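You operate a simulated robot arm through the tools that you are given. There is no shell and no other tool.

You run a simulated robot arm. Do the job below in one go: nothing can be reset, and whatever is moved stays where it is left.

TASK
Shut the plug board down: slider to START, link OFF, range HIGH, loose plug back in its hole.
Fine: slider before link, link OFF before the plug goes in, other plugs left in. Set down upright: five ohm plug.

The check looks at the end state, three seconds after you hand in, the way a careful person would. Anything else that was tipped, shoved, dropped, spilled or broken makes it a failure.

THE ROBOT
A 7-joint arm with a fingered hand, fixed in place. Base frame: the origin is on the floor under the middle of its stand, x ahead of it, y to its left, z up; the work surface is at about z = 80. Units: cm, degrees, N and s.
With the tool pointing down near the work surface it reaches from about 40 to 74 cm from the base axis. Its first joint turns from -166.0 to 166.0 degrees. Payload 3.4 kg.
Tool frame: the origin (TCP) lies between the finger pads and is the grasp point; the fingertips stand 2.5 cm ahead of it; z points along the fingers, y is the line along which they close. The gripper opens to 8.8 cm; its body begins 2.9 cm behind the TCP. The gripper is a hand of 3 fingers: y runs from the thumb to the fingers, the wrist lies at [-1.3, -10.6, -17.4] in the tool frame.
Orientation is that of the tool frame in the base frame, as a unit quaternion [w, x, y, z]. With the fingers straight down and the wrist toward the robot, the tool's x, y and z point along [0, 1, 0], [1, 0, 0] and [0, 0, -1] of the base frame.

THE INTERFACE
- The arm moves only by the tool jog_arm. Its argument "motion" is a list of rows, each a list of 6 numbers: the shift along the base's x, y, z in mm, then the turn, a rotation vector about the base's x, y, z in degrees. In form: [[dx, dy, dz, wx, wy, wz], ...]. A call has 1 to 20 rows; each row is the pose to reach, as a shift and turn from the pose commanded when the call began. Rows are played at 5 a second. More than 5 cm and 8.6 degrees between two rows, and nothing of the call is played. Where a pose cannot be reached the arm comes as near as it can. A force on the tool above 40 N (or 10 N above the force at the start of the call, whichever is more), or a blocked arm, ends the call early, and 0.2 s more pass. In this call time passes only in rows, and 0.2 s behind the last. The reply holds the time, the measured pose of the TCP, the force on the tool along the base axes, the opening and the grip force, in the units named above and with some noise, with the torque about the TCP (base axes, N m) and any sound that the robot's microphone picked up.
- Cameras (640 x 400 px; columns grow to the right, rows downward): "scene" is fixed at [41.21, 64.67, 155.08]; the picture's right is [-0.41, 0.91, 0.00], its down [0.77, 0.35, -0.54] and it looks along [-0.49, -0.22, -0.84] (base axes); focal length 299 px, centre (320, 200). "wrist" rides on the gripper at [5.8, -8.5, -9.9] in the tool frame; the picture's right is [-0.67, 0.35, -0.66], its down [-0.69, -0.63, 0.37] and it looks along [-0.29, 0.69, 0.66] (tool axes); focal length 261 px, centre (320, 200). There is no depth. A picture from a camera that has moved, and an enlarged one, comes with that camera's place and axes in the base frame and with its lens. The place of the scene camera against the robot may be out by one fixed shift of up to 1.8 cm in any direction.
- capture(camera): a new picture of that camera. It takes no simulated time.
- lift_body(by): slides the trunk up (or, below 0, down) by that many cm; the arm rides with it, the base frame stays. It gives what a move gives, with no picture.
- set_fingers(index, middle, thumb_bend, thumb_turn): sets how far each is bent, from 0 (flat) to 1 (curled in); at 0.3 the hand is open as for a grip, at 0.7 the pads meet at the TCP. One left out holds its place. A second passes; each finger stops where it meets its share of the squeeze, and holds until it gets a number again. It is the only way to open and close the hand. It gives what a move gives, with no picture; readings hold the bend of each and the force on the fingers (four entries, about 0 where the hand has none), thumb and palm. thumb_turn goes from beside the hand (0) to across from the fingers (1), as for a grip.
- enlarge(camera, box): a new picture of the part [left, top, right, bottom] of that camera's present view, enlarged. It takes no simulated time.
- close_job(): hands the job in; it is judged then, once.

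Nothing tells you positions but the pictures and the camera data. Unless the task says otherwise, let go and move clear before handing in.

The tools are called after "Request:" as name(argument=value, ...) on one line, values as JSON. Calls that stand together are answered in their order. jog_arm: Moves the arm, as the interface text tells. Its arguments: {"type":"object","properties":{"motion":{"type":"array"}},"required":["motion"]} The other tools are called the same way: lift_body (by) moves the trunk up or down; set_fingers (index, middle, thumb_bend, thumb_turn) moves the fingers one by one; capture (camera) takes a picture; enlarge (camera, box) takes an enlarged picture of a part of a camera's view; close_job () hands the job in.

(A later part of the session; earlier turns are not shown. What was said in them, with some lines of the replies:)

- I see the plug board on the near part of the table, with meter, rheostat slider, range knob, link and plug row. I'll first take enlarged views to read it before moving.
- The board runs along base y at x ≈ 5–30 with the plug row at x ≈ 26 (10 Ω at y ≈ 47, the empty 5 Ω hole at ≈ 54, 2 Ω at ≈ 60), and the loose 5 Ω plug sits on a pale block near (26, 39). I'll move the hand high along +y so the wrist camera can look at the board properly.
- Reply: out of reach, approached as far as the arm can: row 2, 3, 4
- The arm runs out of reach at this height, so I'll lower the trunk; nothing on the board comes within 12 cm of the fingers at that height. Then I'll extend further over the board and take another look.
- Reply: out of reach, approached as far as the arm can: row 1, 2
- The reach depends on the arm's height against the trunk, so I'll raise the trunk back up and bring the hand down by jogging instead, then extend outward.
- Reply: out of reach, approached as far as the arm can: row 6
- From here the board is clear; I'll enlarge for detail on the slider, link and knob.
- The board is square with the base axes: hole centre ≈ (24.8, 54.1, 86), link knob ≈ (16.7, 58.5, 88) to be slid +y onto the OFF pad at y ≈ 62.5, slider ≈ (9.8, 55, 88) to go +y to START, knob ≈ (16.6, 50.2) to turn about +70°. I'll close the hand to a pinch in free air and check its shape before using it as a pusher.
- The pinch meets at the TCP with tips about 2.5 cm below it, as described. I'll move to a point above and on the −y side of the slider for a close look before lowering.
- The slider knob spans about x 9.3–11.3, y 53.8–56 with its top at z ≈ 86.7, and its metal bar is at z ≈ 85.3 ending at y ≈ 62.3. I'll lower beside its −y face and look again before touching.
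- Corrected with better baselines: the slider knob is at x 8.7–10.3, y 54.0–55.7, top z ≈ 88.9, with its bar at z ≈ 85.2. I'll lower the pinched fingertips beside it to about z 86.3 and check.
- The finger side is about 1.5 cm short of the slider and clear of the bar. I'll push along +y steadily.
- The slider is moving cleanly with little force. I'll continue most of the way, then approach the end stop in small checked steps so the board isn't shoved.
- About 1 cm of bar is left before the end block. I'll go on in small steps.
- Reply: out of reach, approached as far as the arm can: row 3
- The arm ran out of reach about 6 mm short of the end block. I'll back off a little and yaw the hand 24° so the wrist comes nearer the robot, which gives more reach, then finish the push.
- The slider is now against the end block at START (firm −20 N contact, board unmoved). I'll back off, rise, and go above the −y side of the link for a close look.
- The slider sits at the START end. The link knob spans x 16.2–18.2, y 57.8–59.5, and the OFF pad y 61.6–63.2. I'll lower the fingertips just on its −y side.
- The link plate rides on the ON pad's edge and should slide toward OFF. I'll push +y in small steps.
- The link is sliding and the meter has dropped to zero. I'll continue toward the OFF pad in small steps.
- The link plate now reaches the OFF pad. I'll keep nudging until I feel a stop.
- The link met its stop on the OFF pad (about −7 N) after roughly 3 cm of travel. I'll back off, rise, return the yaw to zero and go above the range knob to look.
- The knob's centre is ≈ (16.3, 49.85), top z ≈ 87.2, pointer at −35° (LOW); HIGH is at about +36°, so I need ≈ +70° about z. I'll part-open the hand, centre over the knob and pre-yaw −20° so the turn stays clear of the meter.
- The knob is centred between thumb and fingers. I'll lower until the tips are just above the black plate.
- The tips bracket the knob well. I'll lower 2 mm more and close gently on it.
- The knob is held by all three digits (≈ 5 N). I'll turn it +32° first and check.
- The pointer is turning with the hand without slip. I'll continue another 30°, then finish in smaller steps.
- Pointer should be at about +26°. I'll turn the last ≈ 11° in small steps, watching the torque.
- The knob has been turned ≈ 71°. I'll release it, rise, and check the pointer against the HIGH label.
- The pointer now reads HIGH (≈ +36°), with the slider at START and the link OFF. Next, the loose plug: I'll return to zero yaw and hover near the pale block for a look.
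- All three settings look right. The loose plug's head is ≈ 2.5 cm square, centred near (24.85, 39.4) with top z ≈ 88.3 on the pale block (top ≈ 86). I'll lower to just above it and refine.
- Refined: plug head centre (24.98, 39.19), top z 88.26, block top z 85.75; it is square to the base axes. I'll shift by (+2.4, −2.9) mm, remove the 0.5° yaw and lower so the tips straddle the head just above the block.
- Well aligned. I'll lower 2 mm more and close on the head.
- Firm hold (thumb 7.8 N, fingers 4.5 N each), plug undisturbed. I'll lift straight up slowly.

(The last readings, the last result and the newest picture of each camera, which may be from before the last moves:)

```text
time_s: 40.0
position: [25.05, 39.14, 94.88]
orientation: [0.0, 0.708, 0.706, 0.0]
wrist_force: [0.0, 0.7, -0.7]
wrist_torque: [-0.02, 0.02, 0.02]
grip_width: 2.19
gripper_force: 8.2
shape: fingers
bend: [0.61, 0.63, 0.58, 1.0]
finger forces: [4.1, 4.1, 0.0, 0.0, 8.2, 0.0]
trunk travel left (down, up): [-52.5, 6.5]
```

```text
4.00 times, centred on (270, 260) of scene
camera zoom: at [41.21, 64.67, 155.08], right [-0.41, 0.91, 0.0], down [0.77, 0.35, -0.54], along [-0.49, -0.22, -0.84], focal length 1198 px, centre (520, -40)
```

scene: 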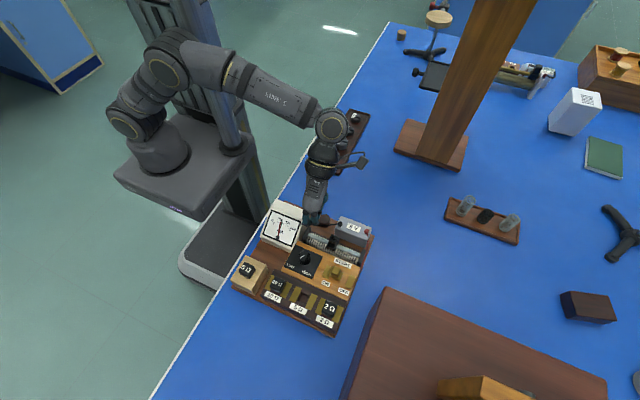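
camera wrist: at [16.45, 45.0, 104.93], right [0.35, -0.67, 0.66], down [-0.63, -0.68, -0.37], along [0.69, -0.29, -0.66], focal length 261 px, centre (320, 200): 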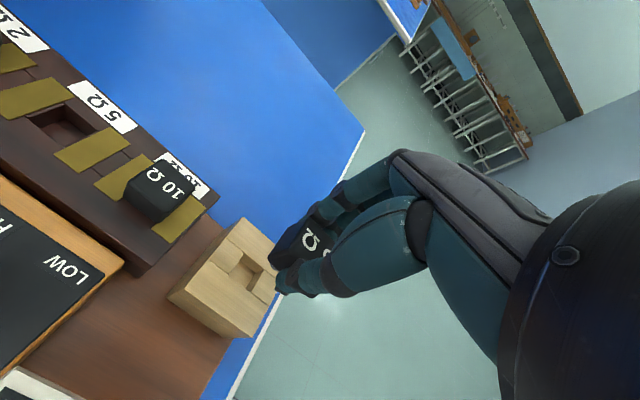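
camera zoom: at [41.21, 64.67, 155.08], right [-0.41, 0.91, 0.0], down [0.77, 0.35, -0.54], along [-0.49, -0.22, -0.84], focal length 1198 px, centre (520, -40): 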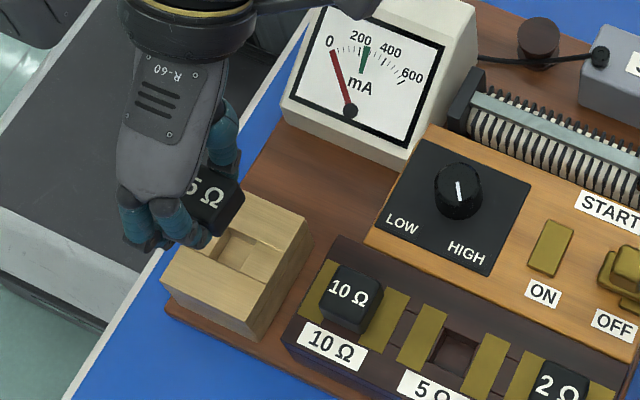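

The plug came out cleanly and upright, with its metal peg below the head; the block stayed put. I'll measure the block's hole in this view as a reference, since the board's hole should appear at the same pixel when the plug is exactly above it.

Request:
enlarge(camera="wrist", box=[205, 215, 301, 275])

Request:
enlarge(camera="scene", box=[245, 240, 301, 275])

```text
6.67 times, centred on (253, 245) of wrist
camera zoom: at [16.45, 45.0, 104.93], right [0.35, -0.67, 0.66], down [-0.63, -0.68, -0.37], along [0.69, -0.29, -0.66], focal length 1738 px, centre (767, -100)
```

zoom: 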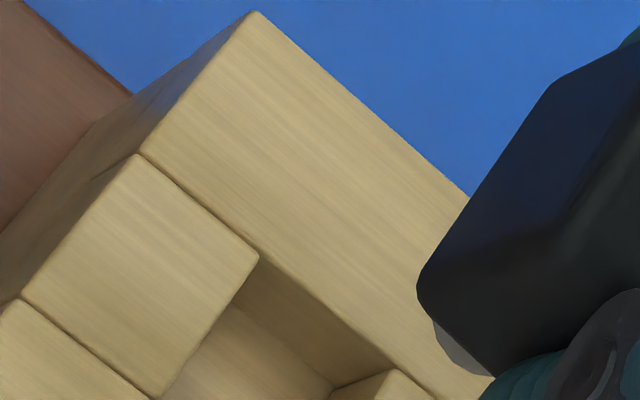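

```text
11.43 times, centred on (273, 258) of scene
camera zoom: at [41.21, 64.67, 155.08], right [-0.41, 0.91, 0.0], down [0.77, 0.35, -0.54], along [-0.49, -0.22, -0.84], focal length 3422 px, centre (857, -457)
```

zoom: 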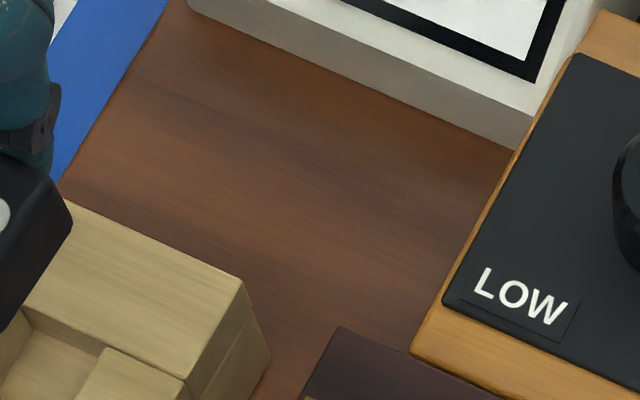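

Block hole centre (24.98, 39.17) matches the plug, so it is held true. The round peg is under the head. I'll raise 2.5 cm, carry it over the 10 Ω plug, and stop above the board's hole.

Request:
jog_arm(motion=[[0, 0, 12, 0, 0, 0], [0, 0, 25, 0, 0, 0], [0, 20, 25, 0, 0, 0], [0, 45, 25, 0, 0, 0], [0, 70, 25, 0, 0, 0], [0, 95, 25, 0, 0, 0], [0, 115, 20, 0, 0, 0], [0, 130, 12, 0, 0, 0], [-1, 140, 5, 0, 0, 0], [-1, 148, 0, 0, 0, 0]])

Request:
capture(camera="wrist")

Request:
enlarge(camera="wrist", box=[180, 190, 308, 270])

Request:
enlarge(camera="scene", box=[250, 220, 370, 330])

```text
time_s: 42.2
position: [24.79, 53.99, 94.82]
orientation: [-0.001, 0.708, 0.707, 0.0]
wrist_force: [0.6, 0.3, -0.3]
wrist_torque: [0.01, -0.02, 0.0]
grip_width: 2.21
gripper_force: 8.3
shape: fingers
bend: [0.61, 0.63, 0.58, 1.0]
finger forces: [4.1, 4.1, 0.0, 0.1, 8.1, 0.1]
trunk travel left (down, up): [-52.5, 6.5]
```

```text
taken
camera wrist: at [16.31, 59.74, 104.77], right [0.35, -0.67, 0.66], down [-0.63, -0.68, -0.37], along [0.69, -0.29, -0.66], focal length 261 px, centre (320, 200)
```

wrist: 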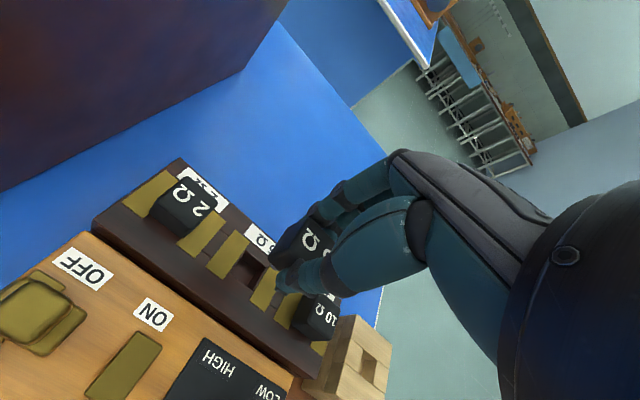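

```text
5.00 times, centred on (244, 230) of wrist
camera zoom: at [16.31, 59.74, 104.77], right [0.35, -0.67, 0.66], down [-0.63, -0.68, -0.37], along [0.69, -0.29, -0.66], focal length 1303 px, centre (700, 50)
```

zoom: 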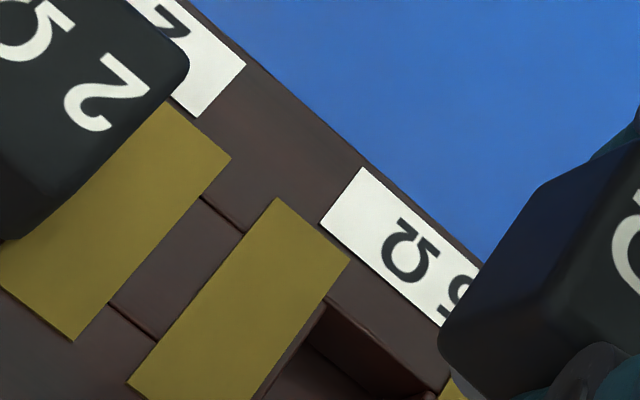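

```text
3.64 times, centred on (310, 275) of scene
camera zoom: at [41.21, 64.67, 155.08], right [-0.41, 0.91, 0.0], down [0.77, 0.35, -0.54], along [-0.49, -0.22, -0.84], focal length 1089 px, centre (356, -73)
```

zoom: 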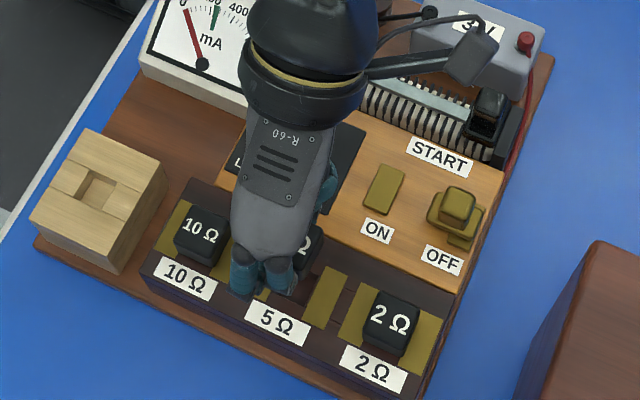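

The plug is above the hole. I'll enlarge around the hole to measure it exactly.

Request:
enlarge(camera="wrist", box=[208, 230, 304, 290])

Request:
enlarge(camera="scene", box=[310, 265, 366, 300])

```text
6.67 times, centred on (256, 260) of wrist
camera zoom: at [16.31, 59.74, 104.77], right [0.35, -0.67, 0.66], down [-0.63, -0.68, -0.37], along [0.69, -0.29, -0.66], focal length 1738 px, centre (747, -200)
```

zoom: 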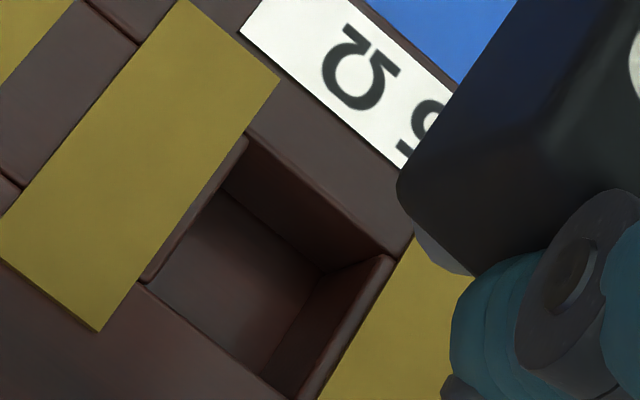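

```text
11.43 times, centred on (338, 282) of scene
camera zoom: at [41.21, 64.67, 155.08], right [-0.41, 0.91, 0.0], down [0.77, 0.35, -0.54], along [-0.49, -0.22, -0.84], focal length 3422 px, centre (114, -743)
```

zoom: 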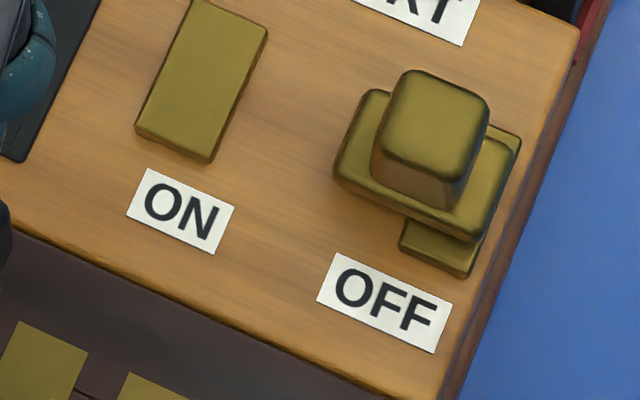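

Hole measured at centre ≈ (24.90, 54.03), surface z ≈ 86.0–86.3; relative to the reference I need a +0.8, +0.8 mm correction. I'll apply it and lower partway to check the peg against the hole.

Request:
jog_arm(motion=[[0.8, 0.8, 0, 0, 0, 0], [0.8, 0.8, -10, 0, 0, 0], [0.8, 0.8, -22, 0, 0, 0]])

Request:
enlarge(camera="wrist", box=[216, 200, 344, 280])

Request:
enlarge(camera="scene", box=[270, 240, 350, 310])

```text
time_s: 43.0
position: [24.96, 53.96, 92.75]
orientation: [0.0, 0.708, 0.706, 0.0]
wrist_force: [0.5, 0.4, -0.8]
wrist_torque: [0.01, 0.04, 0.02]
grip_width: 2.16
gripper_force: 8.0
shape: fingers
bend: [0.61, 0.63, 0.58, 1.0]
finger forces: [4.1, 4.1, 0.0, 0.0, 8.3, 0.0]
trunk travel left (down, up): [-52.5, 6.5]
```

```text
5.00 times, centred on (280, 240) of wrist
camera zoom: at [16.47, 59.81, 102.63], right [0.35, -0.67, 0.66], down [-0.63, -0.68, -0.37], along [0.69, -0.29, -0.66], focal length 1303 px, centre (520, 0)
```

zoom: 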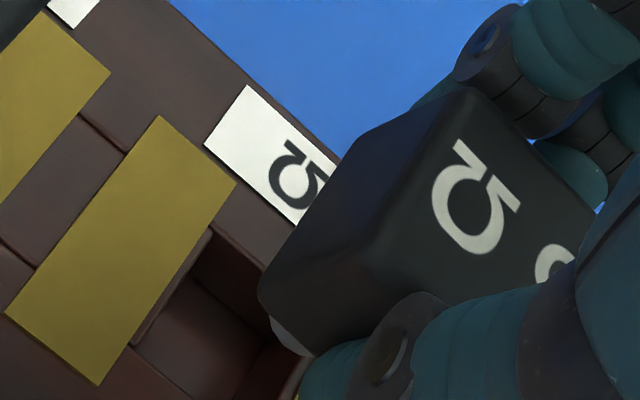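

```text
5.71 times, centred on (310, 275) of scene
camera zoom: at [41.21, 64.67, 155.08], right [-0.41, 0.91, 0.0], down [0.77, 0.35, -0.54], along [-0.49, -0.22, -0.84], focal length 1711 px, centre (377, -229)
```

zoom: 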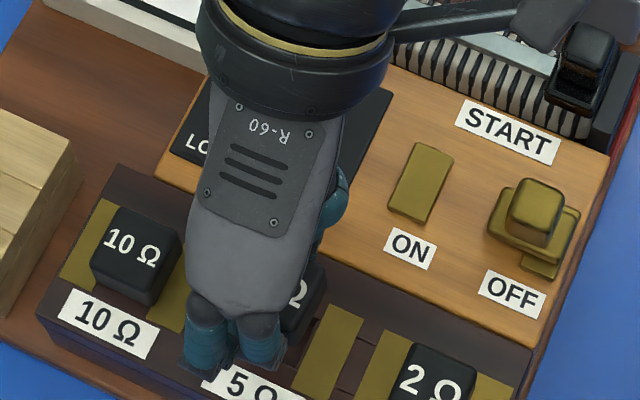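

The plug hangs true. Combining both views, a small correction of (−1.0, +0.8) mm remains; I'll apply it and lower in small steps while watching the force.

Request:
jog_arm(motion=[[-1, 0.8, 0, 0, 0, 0], [-1, 0.8, -4, 0, 0, 0], [-1, 0.8, -8, 0, 0, 0], [-1, 0.8, -12, 0, 0, 0]])

Request:
enlarge(camera="wrist", box=[216, 200, 344, 280])

Request:
enlarge(camera="scene", box=[270, 240, 350, 310])

```text
time_s: 44.0
position: [24.94, 54.28, 91.44]
orientation: [0.0, 0.708, 0.706, 0.0]
wrist_force: [0.1, 0.3, -0.7]
wrist_torque: [0.03, -0.02, -0.01]
grip_width: 2.17
gripper_force: 8.4
shape: fingers
bend: [0.61, 0.63, 0.58, 1.0]
finger forces: [4.1, 4.0, 0.0, 0.0, 8.2, 0.1]
trunk travel left (down, up): [-52.5, 6.5]
```

```text
5.00 times, centred on (280, 240) of wrist
camera zoom: at [16.36, 59.97, 101.45], right [0.35, -0.67, 0.66], down [-0.63, -0.68, -0.37], along [0.69, -0.29, -0.66], focal length 1303 px, centre (520, 0)
```

zoom: 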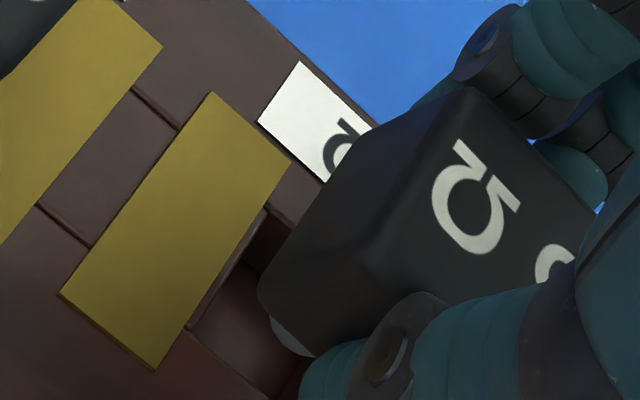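

```text
5.71 times, centred on (310, 275) of scene
camera zoom: at [41.21, 64.67, 155.08], right [-0.41, 0.91, 0.0], down [0.77, 0.35, -0.54], along [-0.49, -0.22, -0.84], focal length 1711 px, centre (377, -229)
```

zoom: 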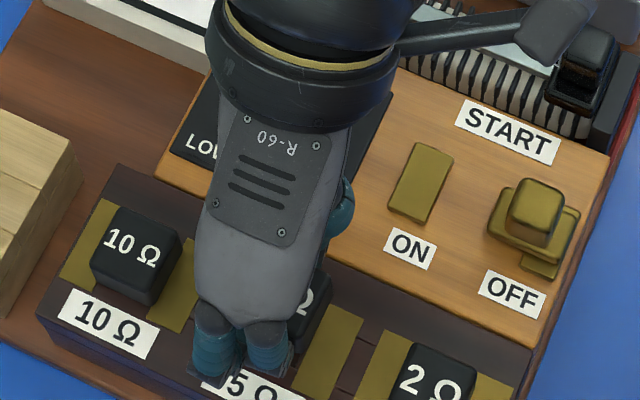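

The plug is about 0.9 mm too far in +y now; I'll correct that and continue down in small steps.

Request:
jog_arm(motion=[[-0.3, -0.9, 0, 0, 0, 0], [-0.3, -0.9, -3, 0, 0, 0], [-0.3, -0.9, -6, 0, 0, 0]])

Request:
enlarge(camera="wrist", box=[216, 200, 344, 280])

Request:
enlarge(camera="scene", box=[270, 240, 350, 310])

```text
time_s: 44.8
position: [24.95, 53.97, 90.86]
orientation: [-0.001, 0.707, 0.707, 0.0]
wrist_force: [-0.5, -0.2, -1.0]
wrist_torque: [-0.03, 0.0, 0.0]
grip_width: 2.19
gripper_force: 7.8
shape: fingers
bend: [0.61, 0.63, 0.58, 1.0]
finger forces: [4.1, 4.1, 0.0, 0.0, 8.2, 0.1]
trunk travel left (down, up): [-52.5, 6.5]
```

```text
5.00 times, centred on (280, 240) of wrist
camera zoom: at [16.34, 59.79, 100.86], right [0.35, -0.67, 0.65], down [-0.63, -0.68, -0.37], along [0.69, -0.29, -0.66], focal length 1303 px, centre (520, 0)
```

zoom: 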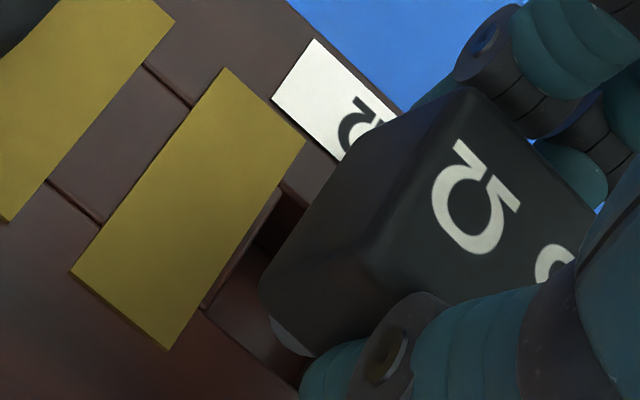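

```text
5.71 times, centred on (310, 275) of scene
camera zoom: at [41.21, 64.67, 155.08], right [-0.41, 0.91, 0.0], down [0.77, 0.35, -0.54], along [-0.49, -0.22, -0.84], focal length 1711 px, centre (377, -229)
```

zoom: 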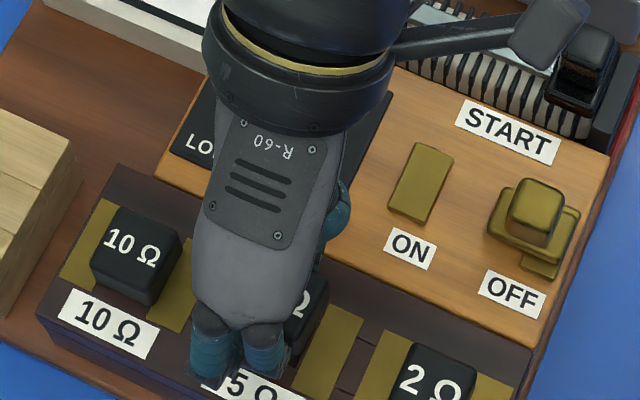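

Request:
jog_arm(motion=[[0, 0.7, -2, 0, 0, 0], [0, 0.7, -4, 0, 0, 0], [0, 0.7, -6, 0, 0, 0]])

Request:
enlarge(camera="wrist", box=[216, 200, 344, 280])

Request:
enlarge(camera="scene", box=[270, 240, 350, 310])

```text
time_s: 45.6
position: [24.81, 54.09, 90.33]
orientation: [-0.001, 0.707, 0.707, 0.001]
wrist_force: [0.3, 0.0, -0.4]
wrist_torque: [0.03, 0.0, 0.01]
grip_width: 2.18
gripper_force: 8.3
shape: fingers
bend: [0.61, 0.63, 0.58, 1.0]
finger forces: [4.1, 4.1, 0.0, 0.0, 8.2, 0.0]
trunk travel left (down, up): [-52.5, 6.5]
```

```text
5.00 times, centred on (280, 240) of wrist
camera zoom: at [16.32, 59.86, 100.3], right [0.35, -0.67, 0.65], down [-0.63, -0.68, -0.37], along [0.69, -0.29, -0.66], focal length 1303 px, centre (520, 0)
```

zoom: 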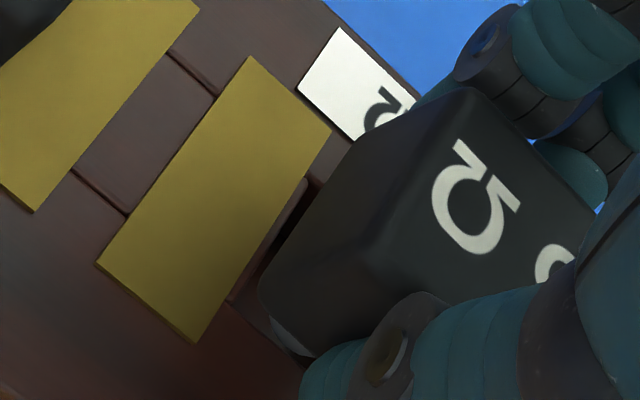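

```text
5.71 times, centred on (310, 275) of scene
camera zoom: at [41.21, 64.67, 155.08], right [-0.41, 0.91, 0.0], down [0.77, 0.35, -0.54], along [-0.49, -0.22, -0.84], focal length 1711 px, centre (377, -229)
```

zoom: 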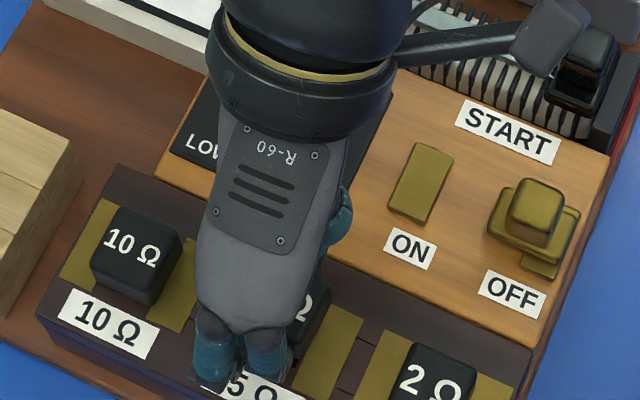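

Aligned within about half a millimetre. Continuing down slowly.

Request:
jog_arm(motion=[[0, 0.3, -2, 0, 0, 0], [0, 0.3, -4, 0, 0, 0], [0, 0.3, -6, 0, 0, 0]])

Request:
enlarge(camera="wrist", box=[216, 200, 344, 280])

Request:
enlarge(camera="scene", box=[270, 240, 350, 310])

```text
time_s: 46.4
position: [24.92, 54.2, 89.75]
orientation: [0.0, 0.708, 0.706, 0.001]
wrist_force: [1.6, 1.1, 0.3]
wrist_torque: [-0.01, -0.03, 0.0]
grip_width: 2.19
gripper_force: 7.9
shape: fingers
bend: [0.61, 0.63, 0.58, 1.0]
finger forces: [4.8, 4.7, 0.0, 0.0, 7.7, 0.0]
trunk travel left (down, up): [-52.5, 6.5]
```

```text
5.00 times, centred on (280, 240) of wrist
camera zoom: at [16.38, 59.92, 99.73], right [0.35, -0.67, 0.65], down [-0.63, -0.68, -0.37], along [0.69, -0.29, -0.66], focal length 1303 px, centre (520, 0)
```

zoom: 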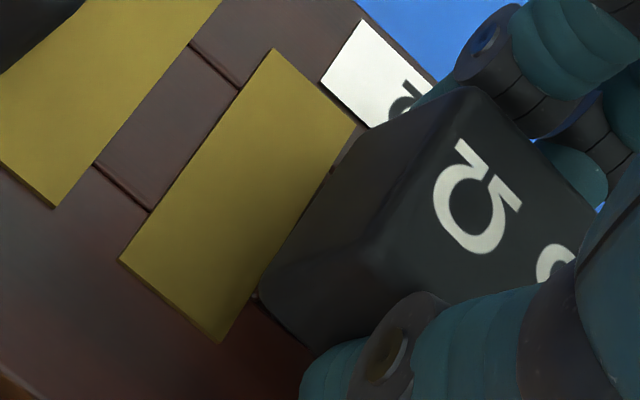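

```text
5.71 times, centred on (310, 275) of scene
camera zoom: at [41.21, 64.67, 155.08], right [-0.41, 0.91, 0.0], down [0.77, 0.35, -0.54], along [-0.49, -0.22, -0.84], focal length 1711 px, centre (377, -229)
```

zoom: 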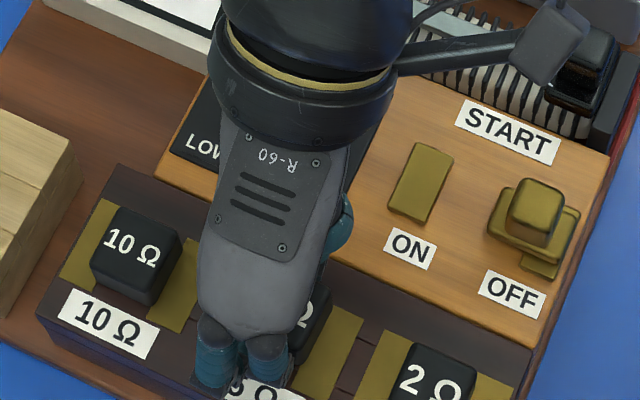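

The peg seems to be entering the hole with only slight side contact. I'll ease +x a touch and continue down gently.

Request:
jog_arm(motion=[[0.4, -0.3, -1.5, 0, 0, 0], [0.4, -0.3, -3, 0, 0, 0], [0.4, -0.3, -4.5, 0, 0, 0]])

Request:
enlarge(camera="wrist", box=[216, 200, 344, 280])

Request:
enlarge(camera="scene", box=[270, 240, 350, 310])

```text
time_s: 47.2
position: [25.08, 54.09, 89.26]
orientation: [0.0, 0.708, 0.706, 0.0]
wrist_force: [1.4, -0.3, -0.5]
wrist_torque: [0.01, -0.05, 0.02]
grip_width: 2.16
gripper_force: 8.7
shape: fingers
bend: [0.61, 0.63, 0.58, 1.0]
finger forces: [4.7, 4.5, 0.1, 0.1, 7.8, 0.0]
trunk travel left (down, up): [-52.5, 6.5]
```

```text
5.00 times, centred on (280, 240) of wrist
camera zoom: at [16.43, 59.85, 99.19], right [0.35, -0.67, 0.66], down [-0.63, -0.68, -0.37], along [0.69, -0.29, -0.66], focal length 1303 px, centre (520, 0)
```

zoom: 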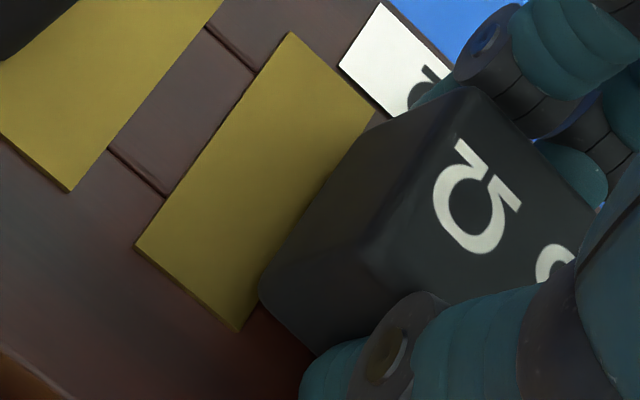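

```text
5.71 times, centred on (310, 275) of scene
camera zoom: at [41.21, 64.67, 155.08], right [-0.41, 0.91, 0.0], down [0.77, 0.35, -0.54], along [-0.49, -0.22, -0.84], focal length 1711 px, centre (377, -229)
```

zoom: 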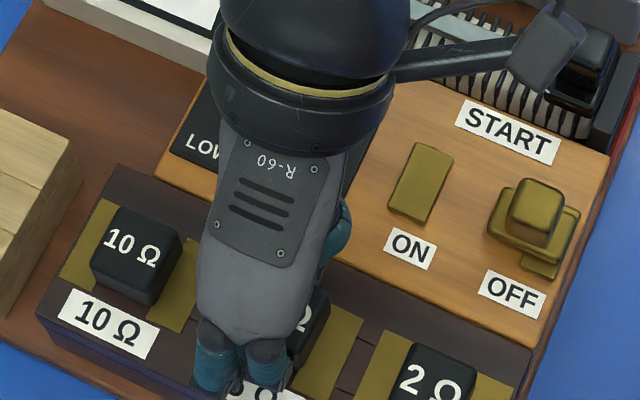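

Request:
jog_arm(motion=[[0, 0, -1, 0, 0, 0], [0, 0, -2, 0, 0, 0], [0, 0, -3, 0, 0, 0]])

Request:
enlarge(camera="wrist", box=[216, 200, 344, 280])

Request:
enlarge(camera="scene", box=[290, 250, 370, 320])

```text
time_s: 48.0
position: [25.02, 54.29, 89.02]
orientation: [-0.001, 0.708, 0.707, 0.001]
wrist_force: [3.3, -0.5, 0.3]
wrist_torque: [-0.03, -0.11, 0.02]
grip_width: 2.15
gripper_force: 8.7
shape: fingers
bend: [0.61, 0.63, 0.59, 1.0]
finger forces: [5.3, 5.0, 0.1, 0.0, 7.6, 0.0]
trunk travel left (down, up): [-52.5, 6.5]
```

```text
5.00 times, centred on (280, 240) of wrist
camera zoom: at [16.4, 59.85, 98.95], right [0.35, -0.67, 0.66], down [-0.63, -0.68, -0.37], along [0.69, -0.29, -0.66], focal length 1303 px, centre (520, 0)
```

zoom: 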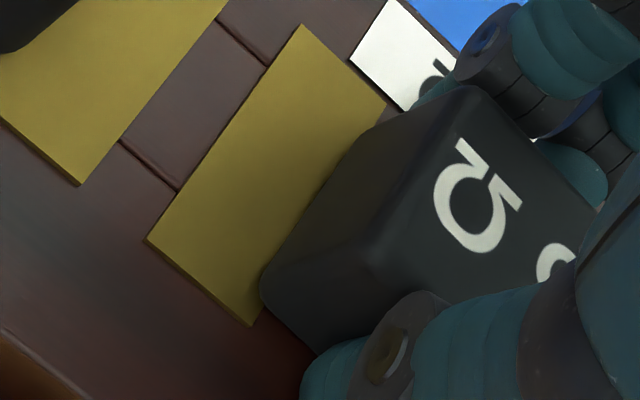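

```text
5.71 times, centred on (330, 285) of scene
camera zoom: at [41.21, 64.67, 155.08], right [-0.41, 0.91, 0.0], down [0.77, 0.35, -0.54], along [-0.49, -0.22, -0.84], focal length 1711 px, centre (263, -286)
```

zoom: 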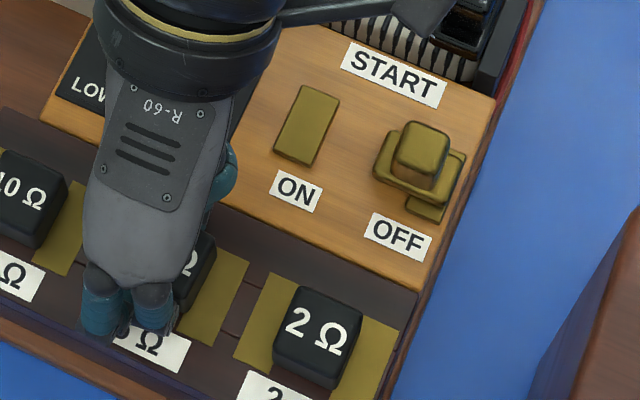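

A light +x push shows the peg touching the −x wall; I'll ease +x 0.8 mm and go down 2 mm more.

Request:
jog_arm(motion=[[0.8, 0, 0, 0, 0, 0], [0.8, 0, -1, 0, 0, 0], [0.8, 0, -2, 0, 0, 0]])

Request:
enlarge(camera="wrist", box=[216, 200, 344, 280])

```text
time_s: 48.8
position: [25.0, 54.22, 88.89]
orientation: [-0.001, 0.708, 0.707, 0.001]
wrist_force: [1.6, -0.4, 4.0]
wrist_torque: [-0.02, -0.03, -0.04]
grip_width: 2.16
gripper_force: 9.2
shape: fingers
bend: [0.61, 0.63, 0.59, 1.0]
finger forces: [5.0, 5.6, 0.1, 0.1, 8.2, 0.0]
trunk travel left (down, up): [-52.5, 6.5]
```

```text
5.00 times, centred on (280, 240) of wrist
camera zoom: at [16.42, 59.89, 98.86], right [0.35, -0.67, 0.65], down [-0.63, -0.68, -0.37], along [0.69, -0.28, -0.66], focal length 1303 px, centre (520, 0)
```

zoom: 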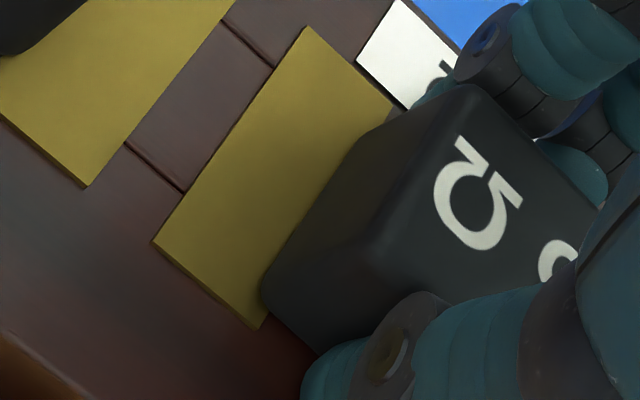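

Vertical contact (+4 N) at the same hand height as when it was seated in the block, so it looks seated. I'll press 1 mm more to confirm.

Request:
jog_arm(motion=[[0, 0, -0.7, 0, 0, 0], [0, 0, -1.4, 0, 0, 0]])

Request:
enlarge(camera="wrist", box=[216, 200, 344, 280])

Request:
capture(camera="wrist")

```text
time_s: 49.4
position: [25.11, 53.99, 88.95]
orientation: [-0.001, 0.708, 0.707, 0.002]
wrist_force: [4.9, 2.0, 13.0]
wrist_torque: [0.02, -0.15, 0.05]
grip_width: 2.18
gripper_force: 12.4
shape: fingers
bend: [0.61, 0.62, 0.59, 1.0]
finger forces: [4.8, 11.3, 0.0, 0.0, 8.7, 0.1]
trunk travel left (down, up): [-52.5, 6.5]
```

```text
5.00 times, centred on (280, 240) of wrist
camera zoom: at [16.41, 59.83, 98.81], right [0.35, -0.67, 0.65], down [-0.63, -0.68, -0.37], along [0.7, -0.28, -0.66], focal length 1303 px, centre (520, 0)
```

zoom: 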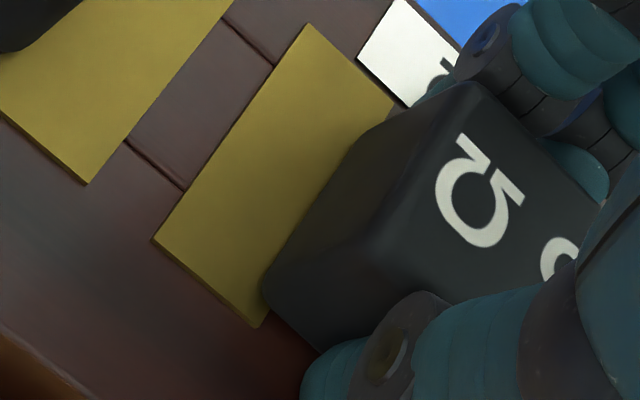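

```text
taken
camera wrist: at [16.41, 59.83, 98.81], right [0.35, -0.67, 0.65], down [-0.63, -0.68, -0.37], along [0.7, -0.28, -0.66], focal length 261 px, centre (320, 200)
```

wrist: 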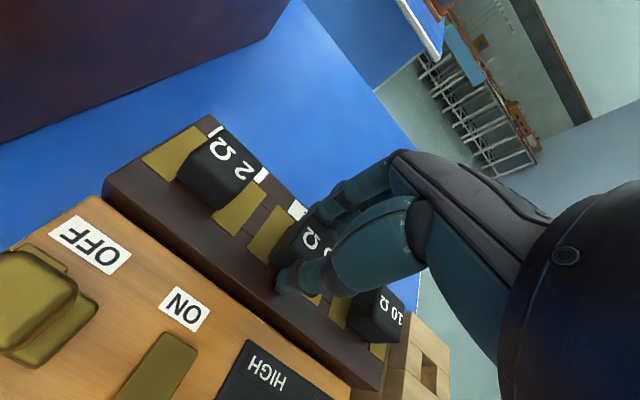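

The contact is firm (13 N), so I'll relieve 1 mm and open the hand to release the plug.

Request:
jog_arm(motion=[[0, 0, 1.2, 0, 0, 0]])

Request:
set_fingers(index=0.5, middle=0.5, thumb_bend=0.5)

Request:
enlarge(camera="wrist", box=[180, 120, 420, 320])

Request:
enlarge(camera="scene", box=[270, 240, 350, 310])

```text
time_s: 49.8
position: [24.97, 53.94, 88.88]
orientation: [-0.001, 0.708, 0.706, 0.001]
wrist_force: [3.8, 2.3, 11.5]
wrist_torque: [0.02, -0.11, 0.05]
grip_width: 2.13
gripper_force: 11.9
shape: fingers
bend: [0.61, 0.62, 0.59, 1.0]
finger forces: [5.6, 10.3, 0.1, 0.1, 8.3, 0.0]
trunk travel left (down, up): [-52.5, 6.5]
```

```text
time_s: 50.8
position: [24.93, 53.96, 88.75]
orientation: [-0.001, 0.708, 0.707, 0.0]
wrist_force: [-1.8, -0.1, 5.9]
wrist_torque: [0.02, -0.08, -0.02]
grip_width: 4.0
gripper_force: 2.9
shape: fingers
bend: [0.51, 0.53, 0.5, 1.0]
finger forces: [1.1, 4.9, 0.0, 0.0, 0.0, 0.1]
trunk travel left (down, up): [-52.5, 6.5]
```

```text
2.00 times, centred on (300, 220) of wrist
camera zoom: at [16.35, 59.84, 98.76], right [0.35, -0.67, 0.66], down [-0.63, -0.68, -0.37], along [0.69, -0.29, -0.66], focal length 521 px, centre (360, 160)
```

zoom: 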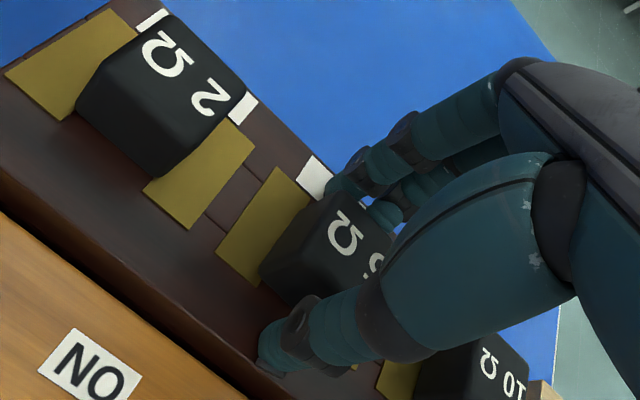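

```text
5.71 times, centred on (310, 275) of scene
camera zoom: at [41.21, 64.67, 155.08], right [-0.41, 0.91, 0.0], down [0.77, 0.35, -0.54], along [-0.49, -0.22, -0.84], focal length 1711 px, centre (377, -229)
```

zoom: 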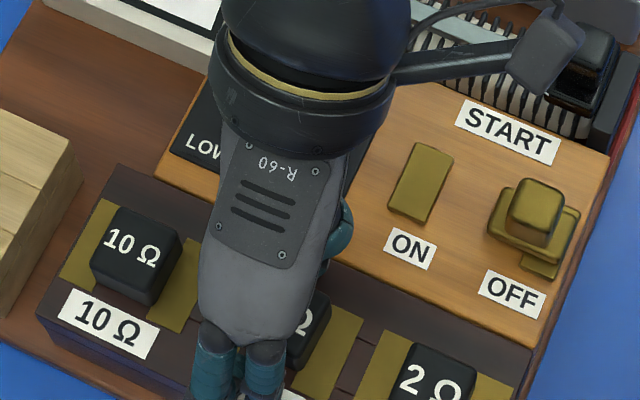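

The plug is released; the middle fingertip is just resting on the board. I'll rise straight up and check the plug stays.

Request:
jog_arm(motion=[[0, 0, 3, 0, 0, 0], [0, 0, 8, 0, 0, 0], [0, 0, 20, 0, 0, 0], [0, 0, 40, 0, 0, 0], [0, 0, 65, 0, 0, 0]])

Request:
capture(camera="wrist")

Request:
enlarge(camera="wrist", box=[150, 150, 350, 350])

Request:
enlarge(camera="scene", box=[250, 230, 370, 330])

```text
time_s: 52.0
position: [25.0, 54.13, 95.29]
orientation: [-0.001, 0.708, 0.706, 0.001]
wrist_force: [0.5, 0.0, -0.1]
wrist_torque: [0.02, 0.04, -0.01]
grip_width: 4.13
gripper_force: 0.1
shape: fingers
bend: [0.5, 0.5, 0.5, 1.0]
finger forces: [0.0, 0.0, 0.0, 0.0, 0.0, 0.0]
trunk travel left (down, up): [-52.5, 6.5]
```

```text
taken
camera wrist: at [16.45, 59.88, 105.32], right [0.35, -0.67, 0.65], down [-0.63, -0.68, -0.37], along [0.69, -0.29, -0.66], focal length 261 px, centre (320, 200)
```

wrist: 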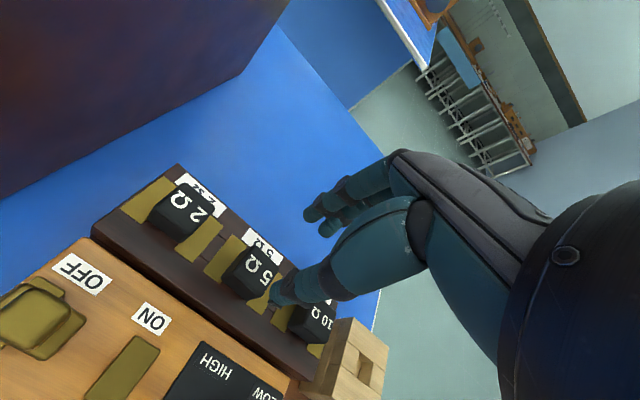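

```text
2.00 times, centred on (250, 250) of wrist
camera zoom: at [16.45, 59.88, 105.32], right [0.35, -0.67, 0.65], down [-0.63, -0.68, -0.37], along [0.69, -0.29, -0.66], focal length 521 px, centre (460, 100)
```

zoom: 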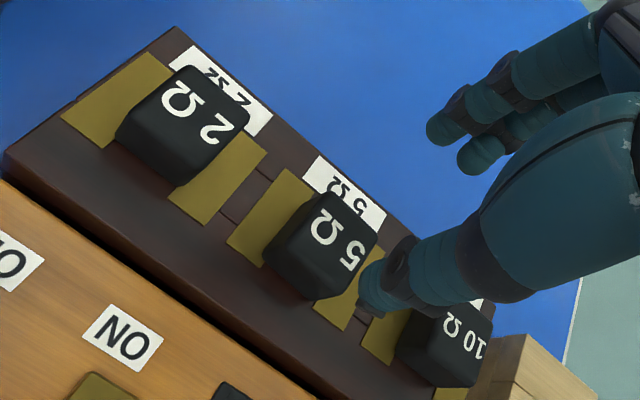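

```text
4.00 times, centred on (310, 280) of scene
camera zoom: at [41.21, 64.67, 155.08], right [-0.41, 0.91, 0.0], down [0.77, 0.35, -0.54], along [-0.49, -0.22, -0.84], focal length 1198 px, centre (360, -120)
```

zoom: 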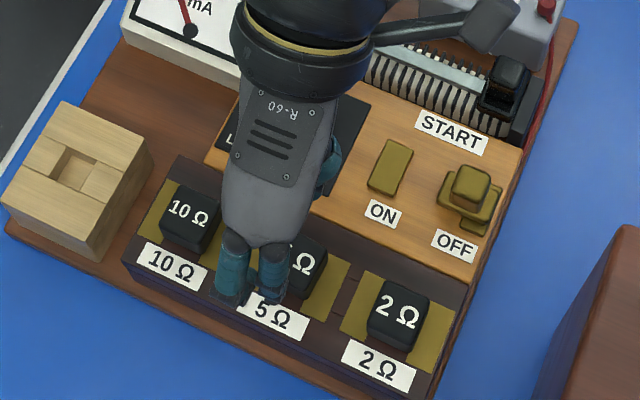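

The 5 Ω plug stays in the board's hole, level with its neighbours as far as I can see. I'll move the hand clear and inspect everything.

Request:
jog_arm(motion=[[0, 0, 20, 0, 0, 0], [-30, -20, 40, 0, 0, 0], [-65, -45, 60, 0, 0, 0], [-105, -70, 80, 0, 0, 0], [-145, -90, 95, 0, 0, 0], [-180, -105, 105, 0, 0, 0]])

Request:
capture(camera="wrist")

Request:
enlarge(camera="scene", box=[220, 190, 390, 345])

Request:
enlarge(camera="scene", box=[265, 270, 345, 330])

```text
refused: row 4 steps farther than a row can; nothing moved
```

```text
taken
camera wrist: at [16.45, 59.88, 105.32], right [0.35, -0.67, 0.65], down [-0.63, -0.68, -0.37], along [0.69, -0.29, -0.66], focal length 261 px, centre (320, 200)
```

wrist: 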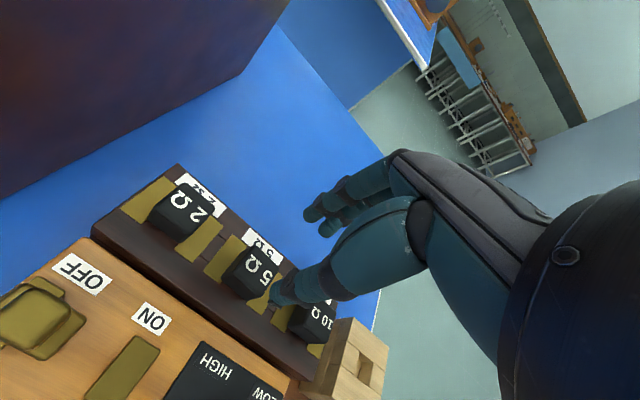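

```text
2.58 times, centred on (305, 268) of scene
camera zoom: at [41.21, 64.67, 155.08], right [-0.41, 0.91, 0.0], down [0.77, 0.35, -0.54], along [-0.49, -0.22, -0.84], focal length 773 px, centre (359, 26)
```

zoom: 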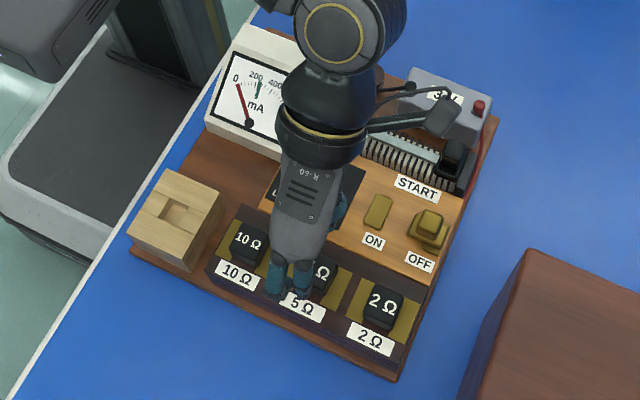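

```text
6.67 times, centred on (305, 300) of scene
camera zoom: at [41.21, 64.67, 155.08], right [-0.41, 0.91, 0.0], down [0.77, 0.35, -0.54], along [-0.49, -0.22, -0.84], focal length 1996 px, centre (420, -467)
```

zoom: 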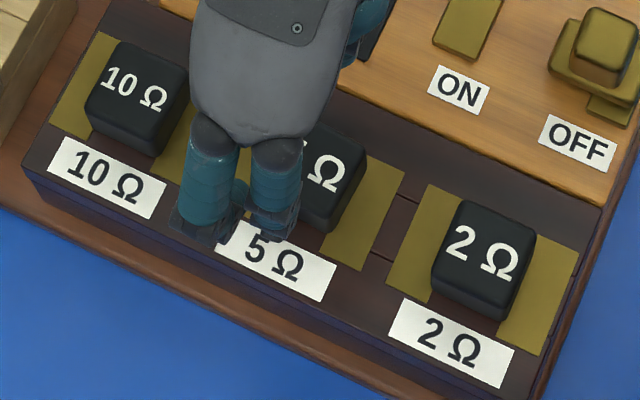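

The plug looks right beside its neighbours; one step in my retreat was too long, so nothing moved. I'll retreat with shorter steps.

Request:
jog_arm(motion=[[0, 0, 20, 0, 0, 0], [-25, -15, 35, 0, 0, 0], [-55, -35, 50, 0, 0, 0], [-85, -55, 65, 0, 0, 0], [-115, -75, 80, 0, 0, 0], [-145, -95, 92, 0, 0, 0], [-175, -110, 102, 0, 0, 0]])

Request:
capture(camera="wrist")

Request:
enlarge(camera="scene", box=[220, 190, 390, 345])

Request:
enlarge(camera="scene", box=[265, 270, 345, 330])

```text
time_s: 53.6
position: [7.55, 43.17, 105.48]
orientation: [-0.001, 0.707, 0.707, 0.001]
wrist_force: [-0.8, 0.1, 0.7]
wrist_torque: [0.0, 0.01, 0.03]
grip_width: 4.12
gripper_force: 0.1
shape: fingers
bend: [0.5, 0.5, 0.5, 1.0]
finger forces: [0.1, 0.0, 0.0, 0.1, 0.0, 0.0]
trunk travel left (down, up): [-52.5, 6.5]
```

```text
taken
camera wrist: at [-0.99, 48.93, 115.42], right [0.35, -0.67, 0.65], down [-0.63, -0.68, -0.37], along [0.69, -0.29, -0.66], focal length 261 px, centre (320, 200)
```

wrist: 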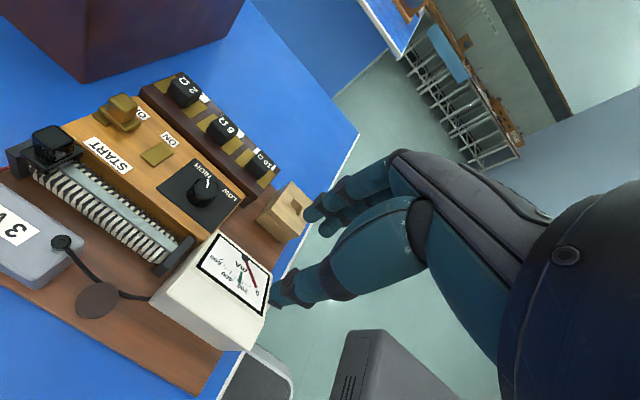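

```text
2.58 times, centred on (305, 268) of scene
camera zoom: at [41.21, 64.67, 155.08], right [-0.41, 0.91, 0.0], down [0.77, 0.35, -0.54], along [-0.49, -0.22, -0.84], focal length 773 px, centre (359, 26)
```

zoom: 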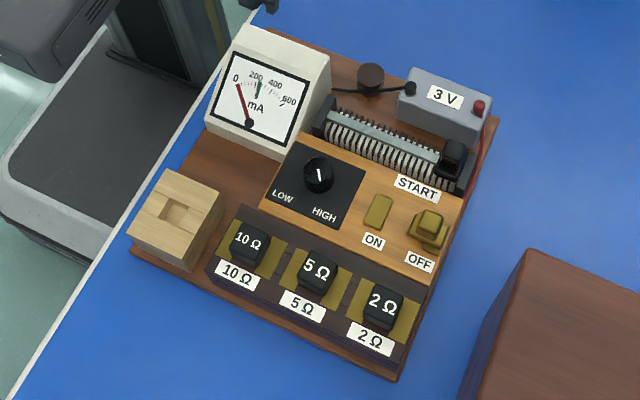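

```text
6.67 times, centred on (305, 300) of scene
camera zoom: at [41.21, 64.67, 155.08], right [-0.41, 0.91, 0.0], down [0.77, 0.35, -0.54], along [-0.49, -0.22, -0.84], focal length 1996 px, centre (420, -467)
```

zoom: 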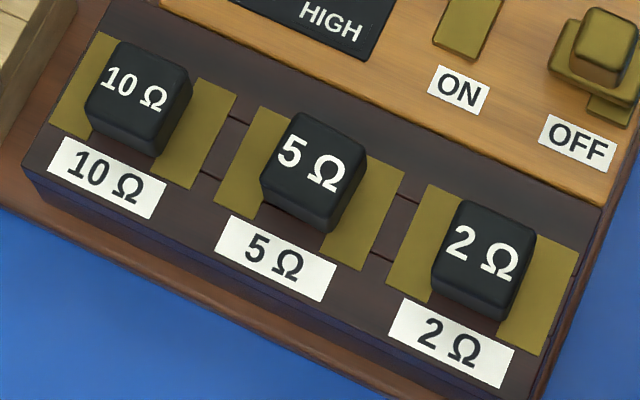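

All four items look right from above. I'll check seating height and upright attitude of the 5 Ω plug in close wrist views.

Request:
enlarge(camera="wrist", box=[150, 60, 310, 190])

Request:
enlarge(camera="wrist", box=[0, 70, 240, 230])

Request:
capture(camera="scene")

```text
3.08 times, centred on (230, 125) of wrist
camera zoom: at [-0.99, 48.93, 115.42], right [0.35, -0.67, 0.65], down [-0.63, -0.68, -0.37], along [0.69, -0.29, -0.66], focal length 802 px, centre (597, 431)
```

zoom: 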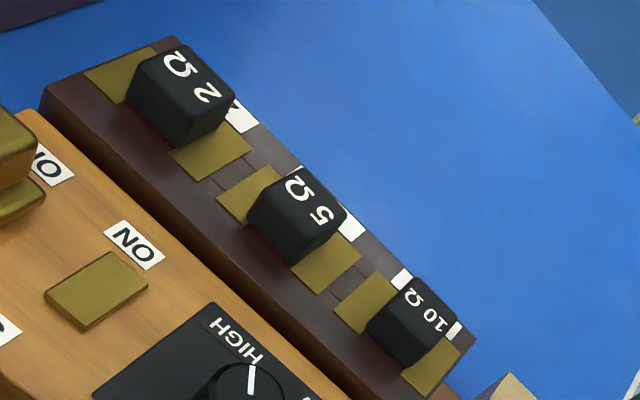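

```text
2.50 times, centred on (120, 150) of wrist
camera zoom: at [-0.99, 48.93, 115.42], right [0.35, -0.67, 0.65], down [-0.63, -0.68, -0.37], along [0.69, -0.29, -0.66], focal length 652 px, centre (820, 325)
```

zoom: 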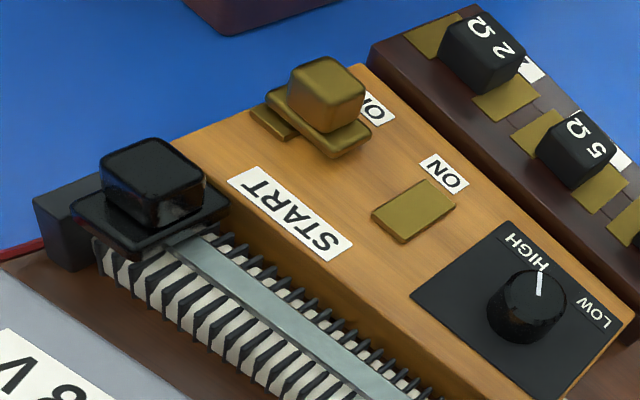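

```text
taken
```

scene: 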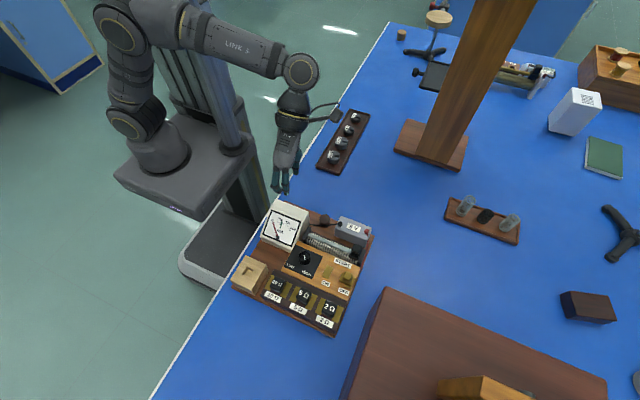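

Request:
enlarge(camera="wrist", box=[195, 105, 259, 150])

Request:
enlarge(camera="wrist", box=[155, 65, 219, 110])

Request:
enlarge(camera="scene", box=[330, 255, 366, 285])

```text
8.89 times, centred on (227, 128) of wrist
camera zoom: at [-0.99, 48.93, 115.42], right [0.35, -0.67, 0.65], down [-0.63, -0.68, -0.37], along [0.69, -0.29, -0.66], focal length 2317 px, centre (1147, 844)
```

zoom: 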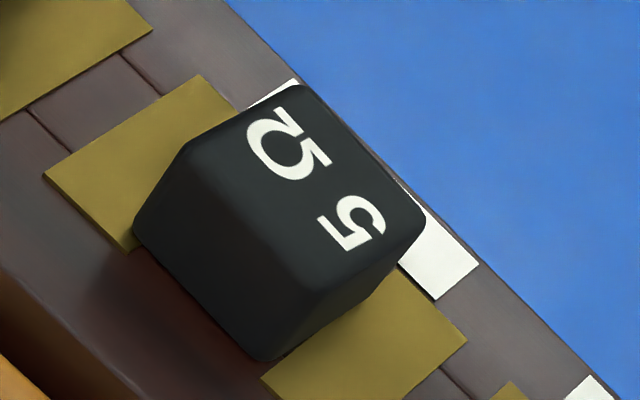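

```text
8.89 times, centred on (187, 88) of wrist
camera zoom: at [-0.99, 48.93, 115.42], right [0.35, -0.67, 0.65], down [-0.63, -0.68, -0.37], along [0.69, -0.29, -0.66], focal length 2317 px, centre (1502, 1200)
```

zoom: 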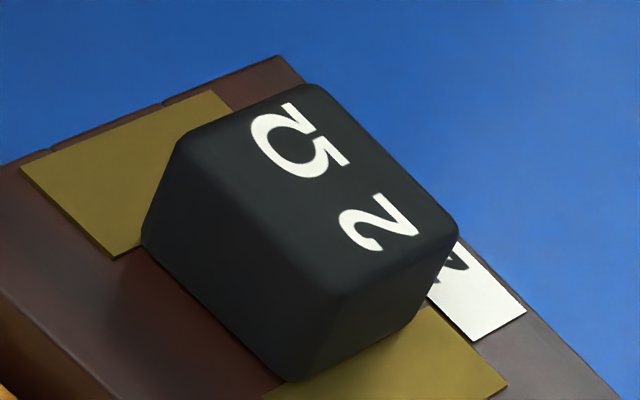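

```text
13.33 times, centred on (348, 270) of scene
camera zoom: at [41.21, 64.67, 155.08], right [-0.41, 0.91, 0.0], down [0.77, 0.35, -0.54], along [-0.49, -0.22, -0.84], focal length 3992 px, centre (-53, -733)
```

zoom: 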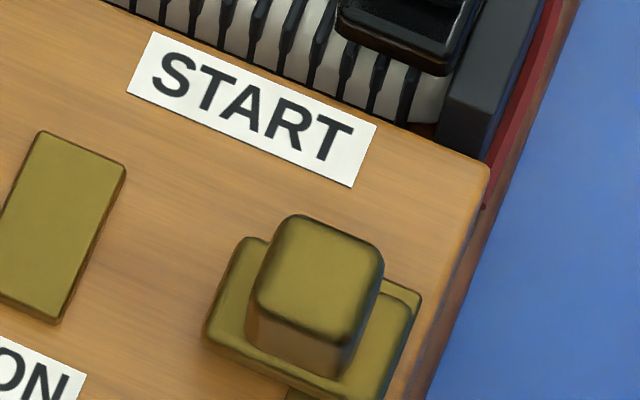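

The 5 Ω plug is seated square and flush exactly like the 2 Ω plug; slider is at START, link on OFF, pointer on HIGH, meter at zero, and the board and block have not shifted. I'll lift the hand back to its starting place, well clear, and take a last look.

Request:
jog_arm(motion=[[-10, -7, 35, 0, 0, 0], [-20, -14, 70, 0, 0, 0], [-30, -21, 105, 0, 0, 0], [-41, -28, 138, 0, 0, 0]])

Request:
enlarge(camera="scene", box=[220, 190, 390, 345])

Request:
capture(camera="scene")

```text
time_s: 54.6
position: [3.43, 40.36, 119.15]
orientation: [-0.001, 0.708, 0.707, 0.001]
wrist_force: [0.1, -0.1, 0.7]
wrist_torque: [0.02, -0.02, 0.03]
grip_width: 4.11
gripper_force: 0.0
shape: fingers
bend: [0.5, 0.5, 0.5, 1.0]
finger forces: [0.0, 0.1, 0.1, 0.0, 0.1, 0.0]
trunk travel left (down, up): [-52.5, 6.5]
```

```text
2.58 times, centred on (305, 268) of scene
camera zoom: at [41.21, 64.67, 155.08], right [-0.41, 0.91, 0.0], down [0.77, 0.35, -0.54], along [-0.49, -0.22, -0.84], focal length 773 px, centre (359, 26)
```

zoom: 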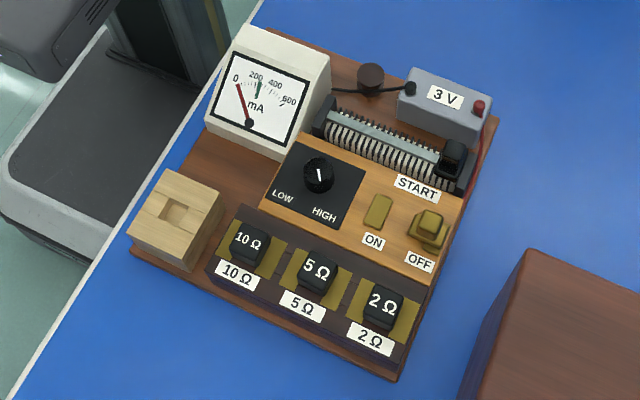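

```text
taken
```

scene: 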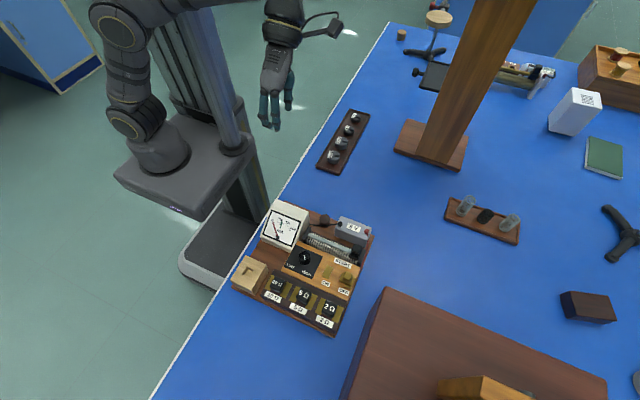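

The board now reads slider at START, link OFF, range HIGH, and all three plugs are in and upright. Nothing else has moved and the hand is clear, so I'm handing in.

Request:
close_job()

```text
The job is handed in.
```

The plug board is shut down and the job is handed in. I don't have the check's verdict yet.

- **Slider:** pushed to its end stop at START, before I touched the link.
- **Link:** pushed to its stop on the OFF pad, before the plug went in. The meter needle dropped to zero as it moved.
- **Range:** turned about 71°, and the pointer now lines up with the HIGH label.
- **Five ohm plug:** lifted straight out of the pale block and seated upright in its hole, at the same height as the 2 Ω plug as far as the pictures show. While seating it, one fingertip pressed briefly on the board.
- **Everything else:** the 10 Ω and 2 Ω plugs stayed in. In the last pictures the board, the block and the other items on the table had not moved. The hand is back near its starting place, clear of the board.
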